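You operate a simulated robot arm through the tools that you are given. There is no shell and no other tool. Be economical: measure what you need, move in short steps, check, and stop when the job is done.

Carry out the task below with a simulated robot arm. There is one attempt and no reset: what you move stays moved.

## Task
Fetch the blue rotor and set it in the green tub.

Only the result counts: the job must be done as asked and must still hold three seconds after the hand-in. Knocking over, shifting, dropping, spilling or breaking anything else fails it.

## Robot
A 7-joint arm with a two-finger parallel gripper, fixed in place. Base frame: the origin is at the foot of the arm, x ahead of it, y to its left, z up; the work surface is at about z = 0. Readings come in mm, degrees, newtons and seconds.
With the tool pointing down near the work surface it reaches from about 240 to 620 mm from the base axis. Its first joint turns from -66.0 to 66.0 degrees. Payload 2.6 kg.
The tool frame sits at the grasp point between the pads (the TCP): z along the fingers, y along the line on which they close. The tips reach 30 mm beyond it. Largest opening 94 mm; finger width 28, thickness 10; the body of the gripper, 50 by 96 mm, starts 55 mm behind the TCP.
Orientation is told as [roll, pitch, yaw] about the base's x, y, z axes, in that order, counted from this pose: with the fingers straight down and closing along the base's y, the tool's x points along the base's -x, its y along +y and its z along -z.

## Interface
- The arm moves only by the tool nudge_tool. Its argument "deltas" is a list of rows, each an object (a shift or turn left out is 0, a gripper value left out holds the last) with "translation": the shift along the base's x, y, z in cm, a list of three; "dr": the turn, a rotation vector about the base's x, y, z in degrees, a list of three; "grip": the closure, from 0 (fully open) to 1 (shut). In form: [{"translation": [x, y, z], "dr": [ax, ay, az], "grip": grip}, ...]. A call has 1 to 10 rows; each row shifts and turns the commanded pose from where the row before left it. Rows are played at 5 a second. More than 50 mm and 8.6 degrees between two rows, or a gripper value outside its range, and nothing of the call is played. Where a pose cannot be reached the arm comes as near as it can. A force on the tool above 40 N (or 10 N above the force at the start of the call, whichever is more), or a blocked arm, ends the call early, and 0.2 s more pass. The fingers move at their own pace (about 72 mm/s each) and stop on an object; they squeeze with about 26 N. The grip force told is the motor's: it shows also when the fingers shut on nothing. Time passes only in rows, and 0.2 s behind the last, so rows that do not move let the fingers close. The reply holds the time, the measured pose of the TCP, the force on the tool along the base axes, the opening and the grip force, in the units named above and with some noise, and new pictures: "pictures" is both (left out), scene, wrist or none.
- Cameras (640 x 400 px; columns grow to the right, rows downward): "scene" is fixed at [25.3, 422.8, 565.7]; the picture's right is [-0.85, -0.52, 0.00], its down [-0.30, 0.49, -0.82] and it looks along [0.43, -0.70, -0.57] (base axes); focal length 315 px, centre (320, 200). "wrist" rides on the gripper at [-37, 0, -58] in the tool frame; the picture's right is [0.00, -1.00, 0.00], its down [0.97, 0.00, -0.24] and it looks along [0.24, 0.00, 0.97] (tool axes); focal length 218 px, centre (320, 200). There is no depth. A picture from a camera that has moved, and an enlarged one, comes with that camera's place and axes in the base frame and with its lens.
- enlarge(camera, box): a new picture of the part [left, top, right, bottom] of that camera's present view, enlarged. The clock stands still meanwhile.
- hand_in(): hands the job in; it is judged then, once.

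Work in short steps. Places have to be worked out from the pictures, the camera data and where the tool is seen: move nearer, look again, correct. Check each grasp and each placing, and mend what went wrong. You have 90 turns and 150 pictures in all, those below and enlarged ones among them. Open the gripper and draw the arm clear of the work before you hand the job in, unless the task says otherwise; then end with one line.

The tools are called after "Call:" by a JSON object that holds its "api" and its "payload". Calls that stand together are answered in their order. nudge_tool: Moves the arm, as the interface text tells. Its arguments: {"type":"object","properties":{"deltas":{"type":"array","items":{"type":"object","properties":{"translation":{"type":"array","items":{"type":"number"}},"dr":{"type":"array","items":{"type":"number"}},"grip":{"type":"number"}}}},"pictures":{"type":"string","enum":["both","scene","wrist","none"]}},"required":["deltas"]} The other tools are called the same way: enlarge (camera, box) takes an enlarged picture of a part of a camera's view; hand_in () hands the job in.

At the start:

```text
t: 0.0
ee_pos: [407.0, -126.1, 319.5]
ee_rot: [0.0, 0.0, 0.1]
contact_force: [0.9, -0.6, 0.3]
finger_gap: 94.1
grip_force: 0.1
```

scene: 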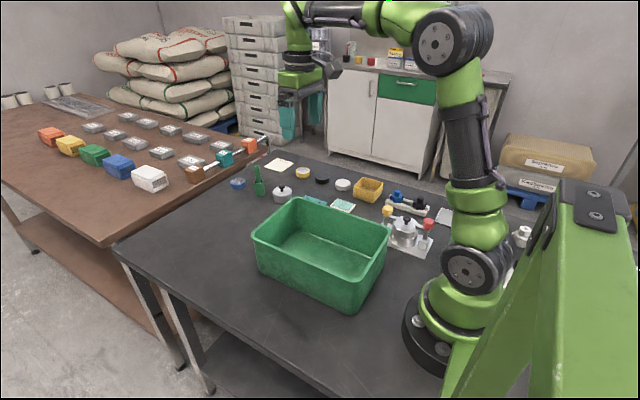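
wrist: 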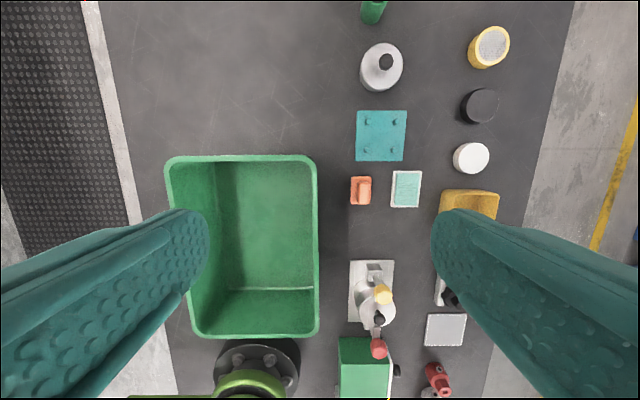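

The scene shows blue items near (238,183) and (397,197); I'll enlarge to identify the rotor.

Call:
{"api": "enlarge", "payload": {"camera": "scene", "box": [220, 150, 380, 250]}}

Call:
{"api": "enlarge", "payload": {"camera": "scene", "box": [340, 160, 500, 260]}}

Call:
{"api": "enlarge", "payload": {"camera": "wrist", "box": [320, 200, 520, 400]}}

```text
4.00 times, centred on (300, 200) of scene
camera zoom: at [25.3, 422.8, 565.7], right [-0.85, -0.52, 0.0], down [-0.3, 0.49, -0.82], along [0.43, -0.7, -0.57], focal length 1258 px, centre (400, 200)
```

zoom: 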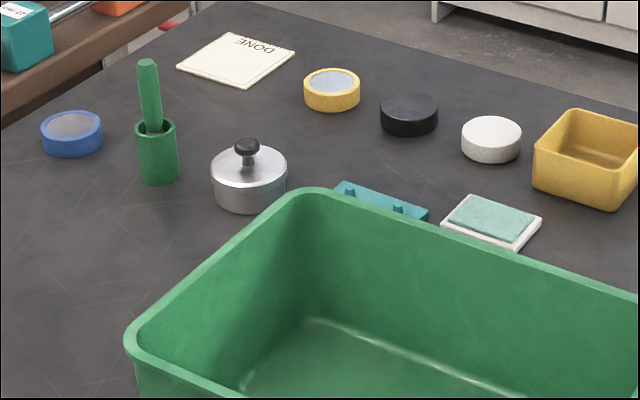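

```text
4.00 times, centred on (420, 210) of scene
camera zoom: at [25.3, 422.8, 565.7], right [-0.85, -0.52, 0.0], down [-0.3, 0.49, -0.82], along [0.43, -0.7, -0.57], focal length 1258 px, centre (-80, 160)
```

zoom: 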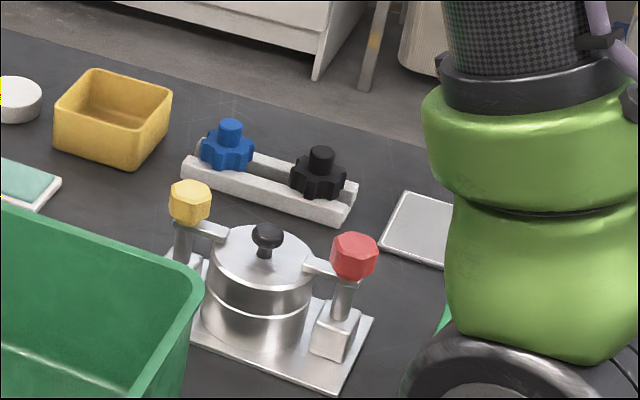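

```text
2.00 times, centred on (420, 300) of wrist
camera zoom: at [444.9, -125.0, 376.4], right [0.0, -1.0, 0.0], down [-0.97, 0.0, 0.24], along [-0.24, 0.0, -0.97], focal length 436 px, centre (120, 0)
```

zoom: 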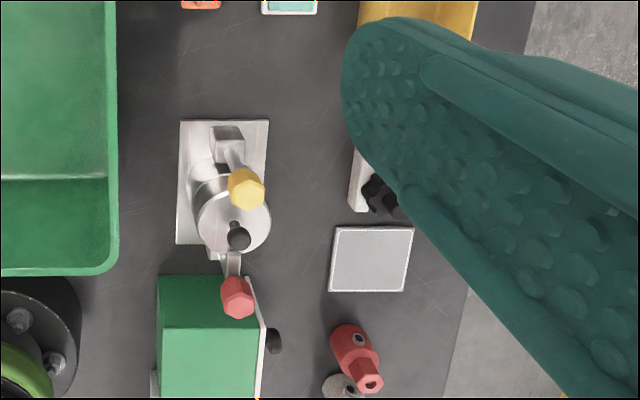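

The blue rotor sits on a white rack beside a black one, at roughly (238,-356). I'll move above it at the current height for a top view.

Call:
{"api": "nudge_tool", "payload": {"deltas": [{"translation": [-2.8, -3.7, 0]}, {"translation": [-2.8, -3.7, 0]}, {"translation": [-2.8, -3.7, 0]}, {"translation": [-2.8, -3.7, 0]}, {"translation": [-2.8, -3.7, 0]}, {"translation": [-2.8, -3.7, 0]}, {"translation": [0, 0, -3]}, {}]}}

```text
t: 1.8
ee_pos: [240.0, -350.9, 287.7]
ee_rot: [0.0, 0.1, -0.1]
contact_force: [-0.7, 0.2, -0.8]
finger_gap: 93.9
grip_force: 0.0
camera wrist: at [276.5, -349.0, 345.3], right [0.0, -1.0, 0.0], down [-0.97, 0.0, 0.24], along [-0.24, 0.0, -0.97], focal length 218 px, centre (320, 200)
```

scene: 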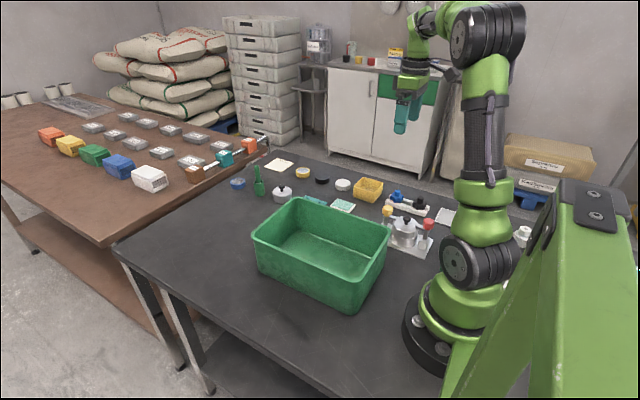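
wrist: 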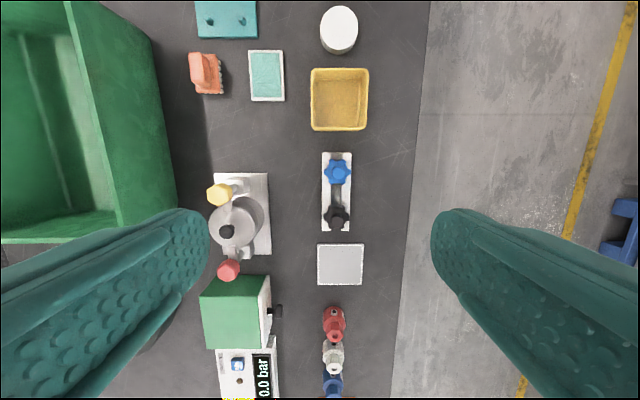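

Call:
{"api": "enlarge", "payload": {"camera": "wrist", "box": [290, 140, 390, 240]}}

Call:
{"api": "enlarge", "payload": {"camera": "scene", "box": [375, 180, 439, 220]}}

```text
4.00 times, centred on (340, 190) of wrist
camera zoom: at [276.5, -349.0, 345.3], right [0.0, -1.0, 0.0], down [-0.97, 0.0, 0.24], along [-0.24, 0.0, -0.97], focal length 873 px, centre (240, 240)
```

zoom: 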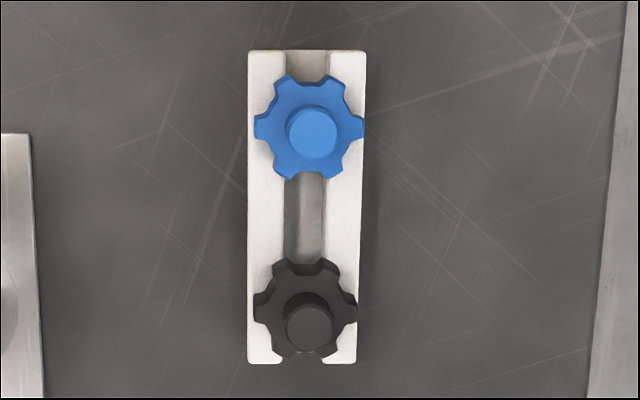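

```text
10.00 times, centred on (407, 200) of scene
camera zoom: at [25.3, 422.8, 565.7], right [-0.85, -0.52, 0.0], down [-0.3, 0.49, -0.82], along [0.43, -0.7, -0.57], focal length 3146 px, centre (-550, 200)
```

zoom: 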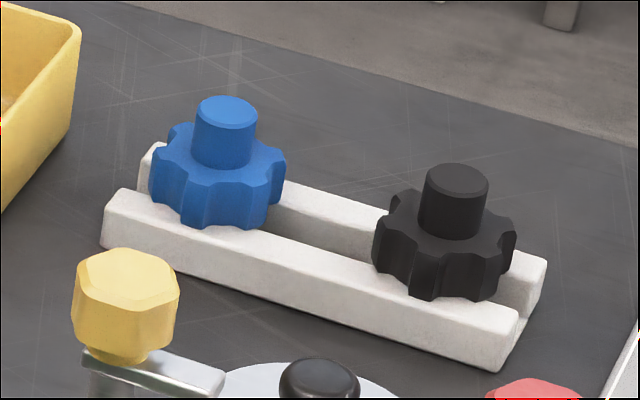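

The shaft top triangulates to about (240,-373,50), with the star disc under it at about z 20–35. I'll centre above it, narrow the fingers to around 50 mm and go down to TCP z≈115.

Call:
{"api": "nudge_tool", "payload": {"deltas": [{"translation": [0, -2.2, 0], "grip": 0.45}, {"translation": [0, 0, -4.5]}, {"translation": [0, 0, -4.5]}, {"translation": [0, 0, -4.5]}, {"translation": [0, 0, -3.7]}, {}]}}

Call:
{"api": "enlarge", "payload": {"camera": "wrist", "box": [220, 150, 420, 350]}}

Call:
{"api": "enlarge", "payload": {"camera": "scene", "box": [360, 160, 440, 210]}}

```text
t: 3.2
ee_pos: [239.3, -368.9, 117.6]
ee_rot: [0.0, 0.0, 0.0]
contact_force: [-0.3, 0.2, -0.6]
finger_gap: 51.6
grip_force: 0.0
camera wrist: at [276.2, -368.3, 175.7], right [0.0, -1.0, 0.0], down [-0.97, 0.0, 0.24], along [-0.24, 0.0, -0.97], focal length 218 px, centre (320, 200)
```

scene: 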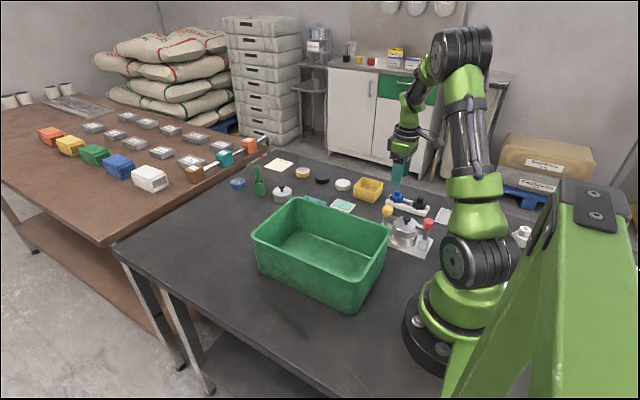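
wrist: 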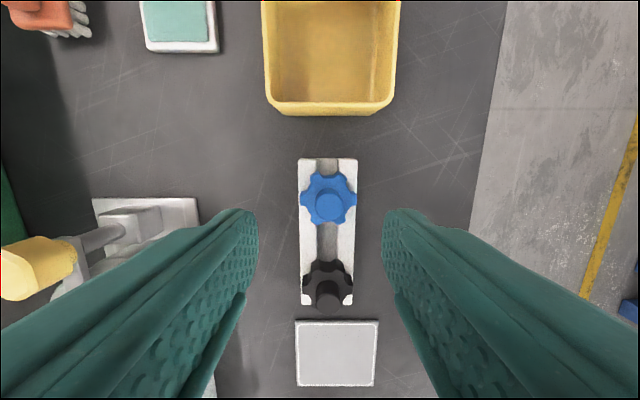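

```text
2.00 times, centred on (320, 250) of wrist
camera zoom: at [276.2, -368.3, 175.7], right [0.0, -1.0, 0.0], down [-0.97, 0.0, 0.24], along [-0.24, 0.0, -0.97], focal length 436 px, centre (320, 100)
```

zoom: 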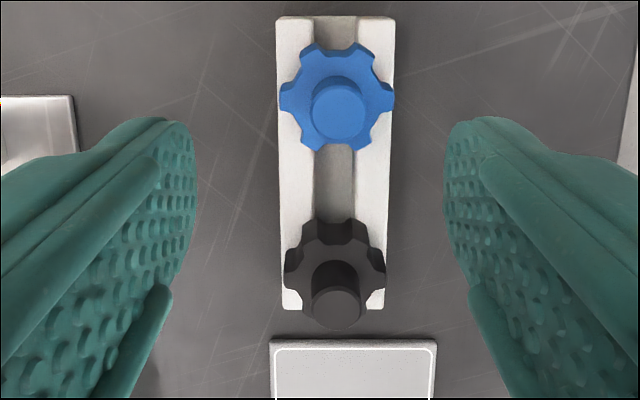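

```text
8.00 times, centred on (400, 185) of scene
camera zoom: at [25.3, 422.8, 565.7], right [-0.85, -0.52, 0.0], down [-0.3, 0.49, -0.82], along [0.43, -0.7, -0.57], focal length 2517 px, centre (-320, 320)
```

zoom: 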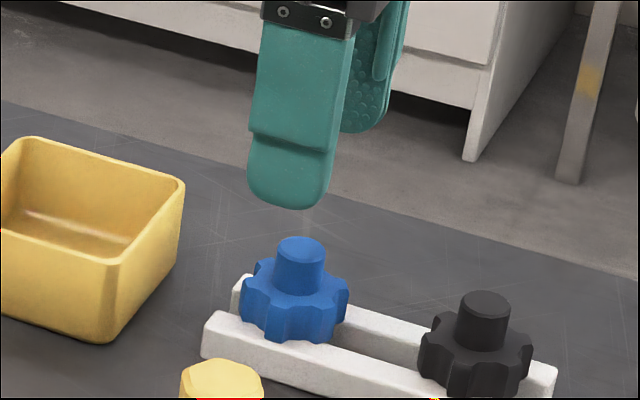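

Refined shaft centre is about (241,-374). I'll correct, descend to z≈68 so the tips sit just above the disc, and close on the shaft.

Call:
{"api": "nudge_tool", "payload": {"deltas": [{"translation": [0.2, -0.45, 0]}, {"translation": [0, 0, -2.5]}, {"translation": [0, 0, -1.5]}, {"translation": [0, 0, -0.9]}, {}], "pictures": "none"}}

Call:
{"api": "enlarge", "payload": {"camera": "scene", "box": [360, 160, 440, 210]}}

Call:
{"api": "enlarge", "payload": {"camera": "wrist", "box": [220, 150, 420, 350]}}

```text
t: 4.4
ee_pos: [240.6, -376.2, 68.7]
ee_rot: [0.0, 0.0, 0.0]
contact_force: [-0.1, 0.5, -0.2]
finger_gap: 51.8
grip_force: 0.0
```

```text
8.00 times, centred on (400, 185) of scene
camera zoom: at [25.3, 422.8, 565.7], right [-0.85, -0.52, 0.0], down [-0.3, 0.49, -0.82], along [0.43, -0.7, -0.57], focal length 2517 px, centre (-320, 320)
```

zoom: 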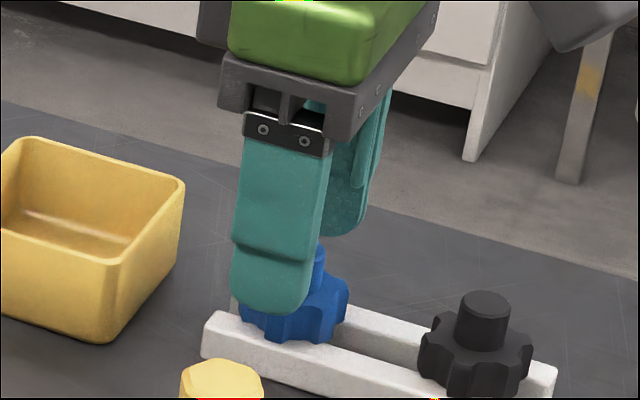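

```text
2.00 times, centred on (320, 250) of wrist
camera zoom: at [278.6, -374.1, 126.1], right [0.0, -1.0, 0.0], down [-0.97, 0.0, 0.24], along [-0.24, 0.0, -0.97], focal length 436 px, centre (320, 100)
```

zoom: 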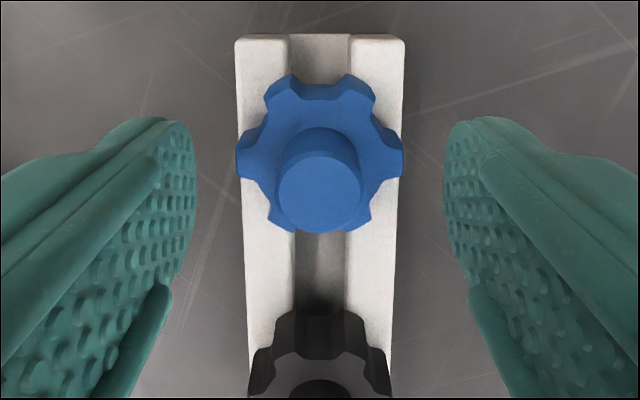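

Shaft is centred between fingers, tips about 3–4 mm above the disc. Closing.

Call:
{"api": "nudge_tool", "payload": {"deltas": [{"translation": [0.1, 0, -0.1], "grip": 1}, {"grip": 1}, {"grip": 1}, {"grip": 1}], "pictures": "none"}}

Call:
{"api": "enlarge", "payload": {"camera": "wrist", "box": [220, 150, 420, 350]}}

```text
t: 5.4
ee_pos: [243.3, -373.4, 67.4]
ee_rot: [-0.1, 0.0, 0.0]
contact_force: [-1.5, -0.5, 2.0]
finger_gap: 16.6
grip_force: 26.2
```

```text
2.00 times, centred on (320, 250) of wrist
camera zoom: at [279.8, -373.9, 125.1], right [0.0, -1.0, 0.0], down [-0.97, 0.0, 0.24], along [-0.24, 0.0, -0.97], focal length 436 px, centre (320, 100)
```

zoom: 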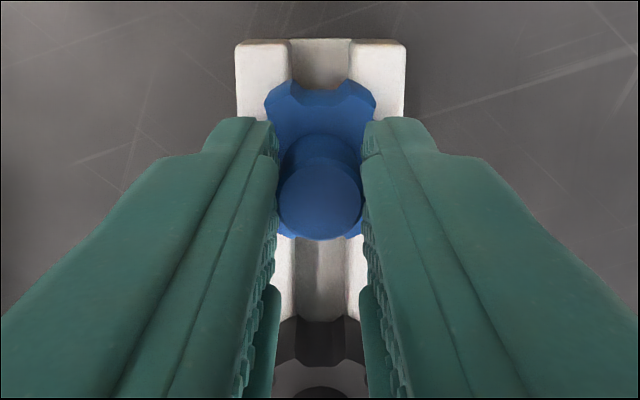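

Gripped at 16.6 mm, as expected for the shaft. I'll lift slowly.

Call:
{"api": "nudge_tool", "payload": {"deltas": [{"translation": [0, 0, 0.5]}, {"translation": [0, 0, 1.5]}, {"translation": [0, 0, 3]}, {"translation": [0, 0, 3]}, {}]}}

Call:
{"api": "enlarge", "payload": {"camera": "scene", "box": [360, 140, 456, 200]}}

```text
t: 6.6
ee_pos: [242.9, -374.0, 148.5]
ee_rot: [-0.1, 0.0, 0.0]
contact_force: [0.3, -0.1, -1.0]
finger_gap: 16.7
grip_force: 26.4
camera wrist: at [279.3, -373.5, 205.5], right [0.0, -1.0, 0.0], down [-0.97, 0.0, 0.24], along [-0.24, 0.0, -0.97], focal length 218 px, centre (320, 200)
```

scene: 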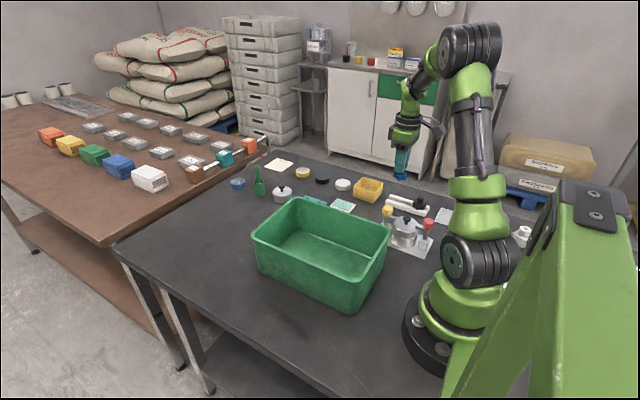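
wrist: 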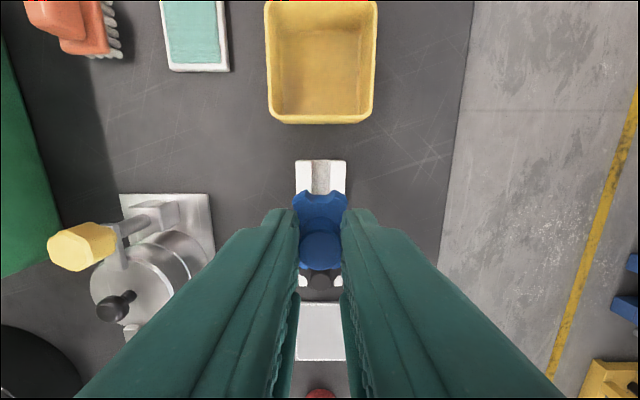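

```text
6.67 times, centred on (408, 170) of scene
camera zoom: at [25.3, 422.8, 565.7], right [-0.85, -0.52, 0.0], down [-0.3, 0.49, -0.82], along [0.43, -0.7, -0.57], focal length 2097 px, centre (-267, 400)
```

zoom: 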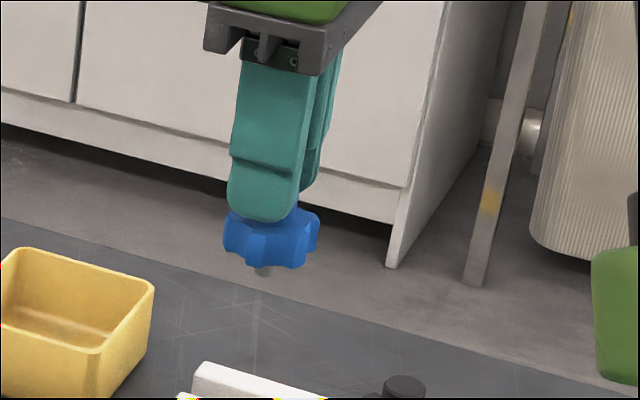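

Rotor held securely. Raise to z≈280 and travel to above the tub centre (~(318,-30)).

Call:
{"api": "nudge_tool", "payload": {"deltas": [{"translation": [0, 0, 4.4]}, {"translation": [0, 0, 4.4]}, {"translation": [0, 0, 4.4]}], "pictures": "none"}}

Call:
{"api": "nudge_tool", "payload": {"deltas": [{"translation": [0.95, 4.3, 0]}, {"translation": [0.95, 4.3, 0]}, {"translation": [0.95, 4.3, 0]}, {"translation": [0.95, 4.3, 0]}, {"translation": [0.95, 4.3, 0]}, {"translation": [0.95, 4.3, 0]}, {"translation": [0.95, 4.3, 0]}, {"translation": [0.95, 4.3, 0]}, {}]}}

```text
t: 7.4
ee_pos: [242.9, -374.4, 279.6]
ee_rot: [0.1, 0.0, 0.1]
contact_force: [0.6, -0.4, -1.2]
finger_gap: 16.6
grip_force: 26.0
```

```text
t: 9.4
ee_pos: [317.7, -28.4, 281.2]
ee_rot: [-0.1, 0.0, 0.0]
contact_force: [0.0, 0.1, -1.7]
finger_gap: 16.7
grip_force: 26.4
camera wrist: at [354.9, -28.5, 339.7], right [0.0, -1.0, 0.0], down [-0.97, 0.0, 0.24], along [-0.24, 0.0, -0.97], focal length 218 px, centre (320, 200)
```

scene: 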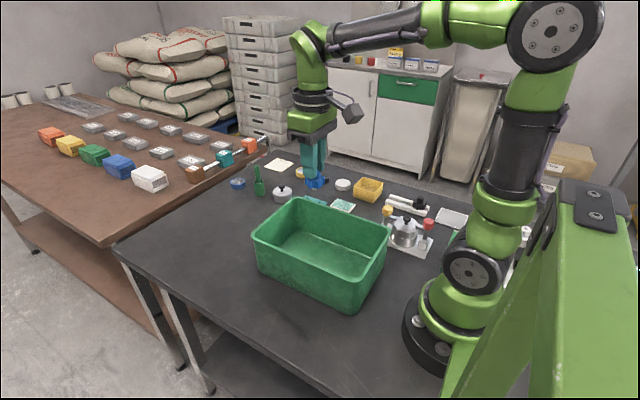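
wrist: 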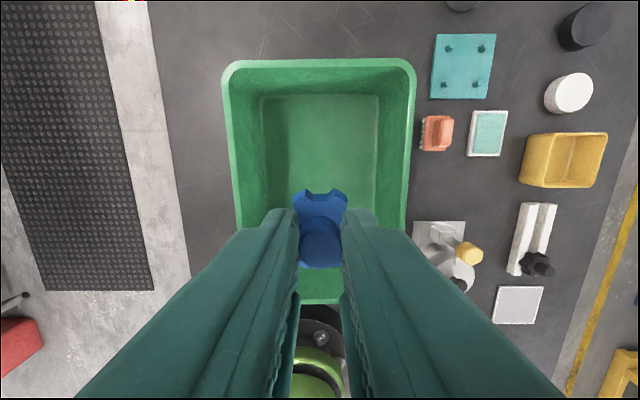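

Tub centre is confirmed at about (297,-28) with plenty of room. I'll descend inside to z≈90 and check.

Call:
{"api": "nudge_tool", "payload": {"deltas": [{"translation": [-0.8, 0, -4.5]}, {"translation": [0, 0, -4.5]}, {"translation": [0, 0, -4.5]}, {"translation": [0, 0, -4]}, {"translation": [0, 0, -1.6]}, {}]}}

Call:
{"api": "enlarge", "payload": {"camera": "scene", "box": [240, 170, 400, 270]}}

```text
t: 10.8
ee_pos: [310.5, -29.7, 90.4]
ee_rot: [0.0, 0.0, 0.0]
contact_force: [-0.7, 0.1, -0.6]
finger_gap: 16.5
grip_force: 26.2
camera wrist: at [347.4, -28.9, 146.7], right [0.0, -1.0, 0.0], down [-0.97, 0.0, 0.24], along [-0.24, 0.0, -0.97], focal length 218 px, centre (320, 200)
```

scene: 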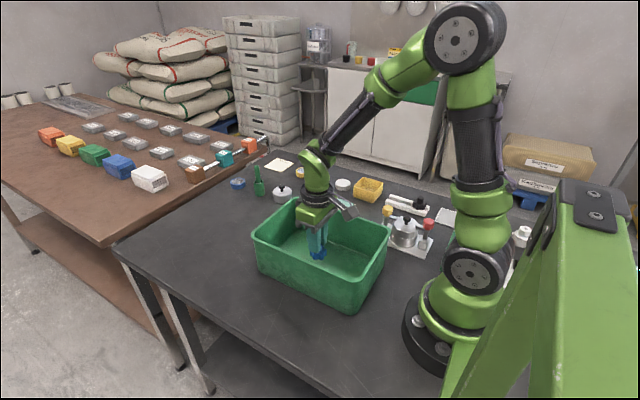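
wrist: 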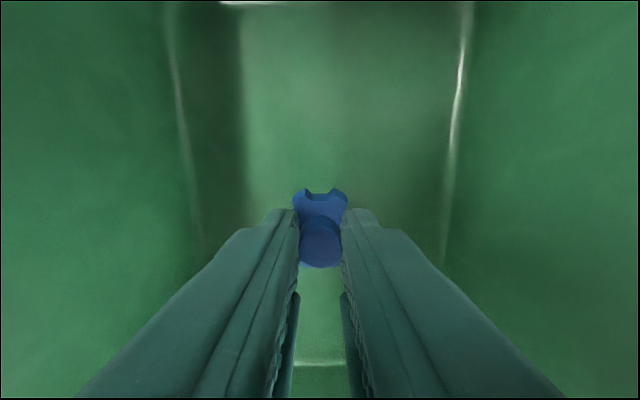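

```text
4.00 times, centred on (320, 220) of scene
camera zoom: at [25.3, 422.8, 565.7], right [-0.85, -0.52, 0.0], down [-0.3, 0.49, -0.82], along [0.43, -0.7, -0.57], focal length 1258 px, centre (320, 120)
```

zoom: 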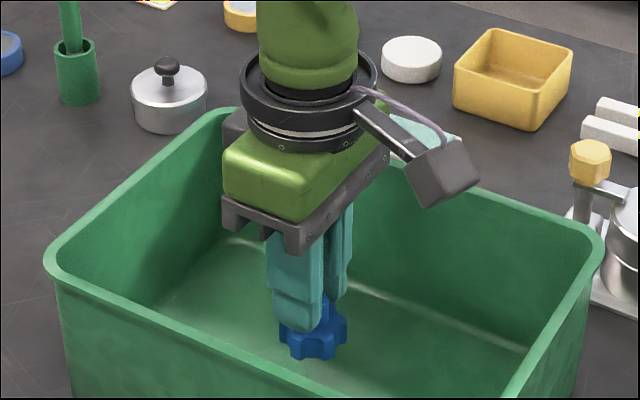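

Well inside with free floor below. Lowering in small steps and watching force.

Call:
{"api": "nudge_tool", "payload": {"deltas": [{"translation": [0, 0, -1]}, {"translation": [0, 0, -0.5]}, {"translation": [0, 0, -0.3]}, {}], "pictures": "none"}}

Call:
{"api": "enlarge", "payload": {"camera": "scene", "box": [280, 220, 360, 270]}}

```text
t: 11.8
ee_pos: [312.8, -30.6, 70.3]
ee_rot: [-0.1, 0.0, 0.0]
contact_force: [0.4, -0.4, -0.1]
finger_gap: 16.6
grip_force: 25.8
```

```text
8.00 times, centred on (320, 245) of scene
camera zoom: at [25.3, 422.8, 565.7], right [-0.85, -0.52, 0.0], down [-0.3, 0.49, -0.82], along [0.43, -0.7, -0.57], focal length 2517 px, centre (320, -160)
```

zoom: 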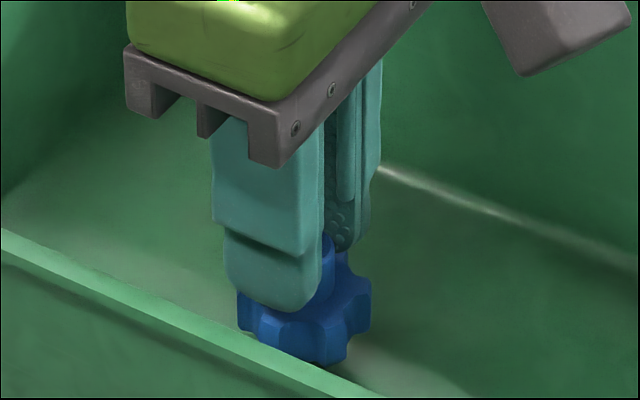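

No contact yet; continuing down in 2–3 mm steps.

Call:
{"api": "nudge_tool", "payload": {"deltas": [{"translation": [0, 0, -0.3]}, {"translation": [0, 0, -0.2]}, {}], "pictures": "none"}}

Call:
{"api": "nudge_tool", "payload": {"deltas": [{"translation": [0, 0, -0.2]}, {"translation": [0, 0, -0.2]}, {}], "pictures": "none"}}

```text
t: 12.5
ee_pos: [312.6, -30.2, 67.6]
ee_rot: [-0.1, -0.4, -0.1]
contact_force: [-2.7, 0.8, 10.3]
finger_gap: 16.4
grip_force: 26.0
stopped in row 3: the force on the tool passed its limit (the readings are from after the stop); the commanded pose is now the measured one
```

```text
t: 13.0
ee_pos: [314.2, -30.0, 67.0]
ee_rot: [0.0, -0.6, -0.2]
contact_force: [-3.6, 0.3, 11.2]
finger_gap: 16.8
grip_force: 26.0
stopped in row 2: the force on the tool passed its limit (the readings are from after the stop); the commanded pose is now the measured one
```

The stub is on the tub floor. Opening moderately (tub walls are far) and letting it settle.

Call:
{"api": "nudge_tool", "payload": {"deltas": [{"translation": [0, 0, 0.1], "grip": 0.5}, {"grip": 0.5}, {"grip": 0.5}, {"grip": 0.5}], "pictures": "wrist"}}

```text
t: 14.0
ee_pos: [314.6, -31.1, 67.3]
ee_rot: [0.1, -0.7, 0.0]
contact_force: [0.2, 1.0, 0.2]
finger_gap: 46.9
grip_force: 0.1
camera wrist: at [350.1, -29.6, 125.0], right [0.0, -1.0, 0.0], down [-0.97, 0.0, 0.23], along [-0.23, 0.0, -0.97], focal length 218 px, centre (320, 200)
```

wrist: 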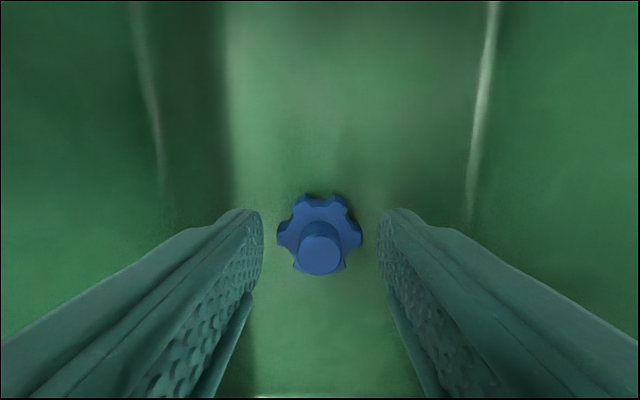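

Rotor stands free and released. Raising the arm straight up and clear.

Call:
{"api": "nudge_tool", "payload": {"deltas": [{"translation": [0, 0, 2]}, {"translation": [0, 0, 4]}, {"translation": [0, 0, 4.5]}, {"translation": [0, 0, 4.5]}, {"translation": [0, 0, 4.5]}, {"translation": [0, 0, 4.5]}, {"translation": [4, 0, 0]}, {"translation": [4, 0, 0]}, {}]}}

Call:
{"api": "enlarge", "payload": {"camera": "scene", "box": [240, 170, 440, 295]}}

```text
t: 16.0
ee_pos: [396.2, -29.4, 305.8]
ee_rot: [0.0, -0.6, -0.2]
contact_force: [0.8, -0.1, -1.0]
finger_gap: 47.3
grip_force: 0.2
camera wrist: at [432.1, -28.8, 363.3], right [0.0, -1.0, 0.0], down [-0.97, 0.0, 0.23], along [-0.23, 0.0, -0.97], focal length 218 px, centre (320, 200)
```

scene: 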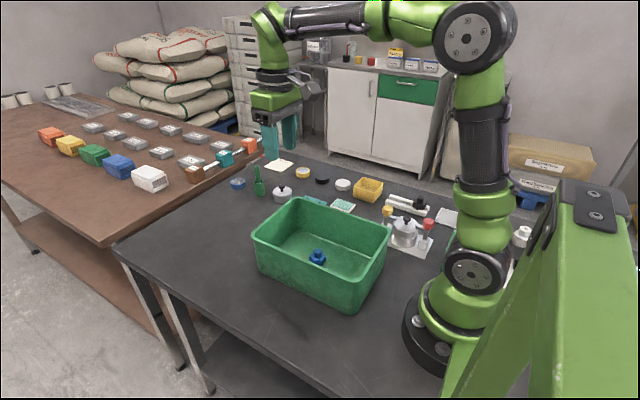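
wrist: 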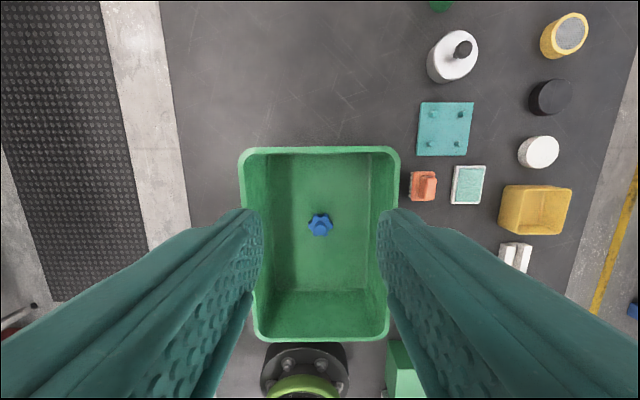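

```text
3.20 times, centred on (340, 232) of scene
camera zoom: at [25.3, 422.8, 565.7], right [-0.85, -0.52, 0.0], down [-0.3, 0.49, -0.82], along [0.43, -0.7, -0.57], focal length 1007 px, centre (256, 96)
```

zoom: 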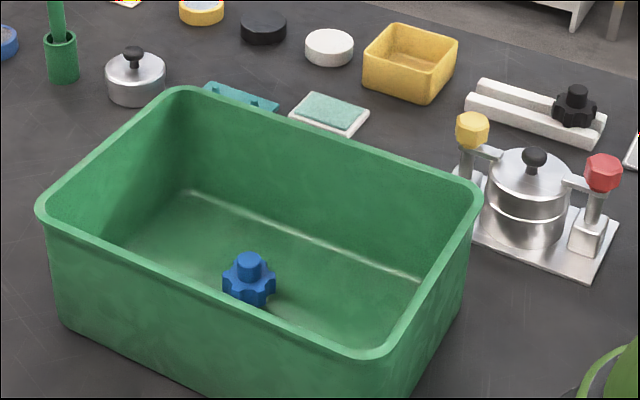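

The rotor stands upright in the tub, everything else looks undisturbed, and the arm is clear. I'll open the gripper fully, then hand in.

Call:
{"api": "nudge_tool", "payload": {"deltas": [{"grip": 0}, {}, {}], "pictures": "none"}}

Call:
{"api": "hand_in", "payload": {}}

```text
t: 16.8
ee_pos: [395.6, -31.4, 305.2]
ee_rot: [0.0, -0.6, -0.1]
contact_force: [-0.7, -0.4, 0.5]
finger_gap: 93.8
grip_force: 0.0
```

```text
The job is handed in.
```

The blue rotor is standing upright in the green tub, and the job is handed in with the gripper open, the arm clear and nothing else visibly disturbed.
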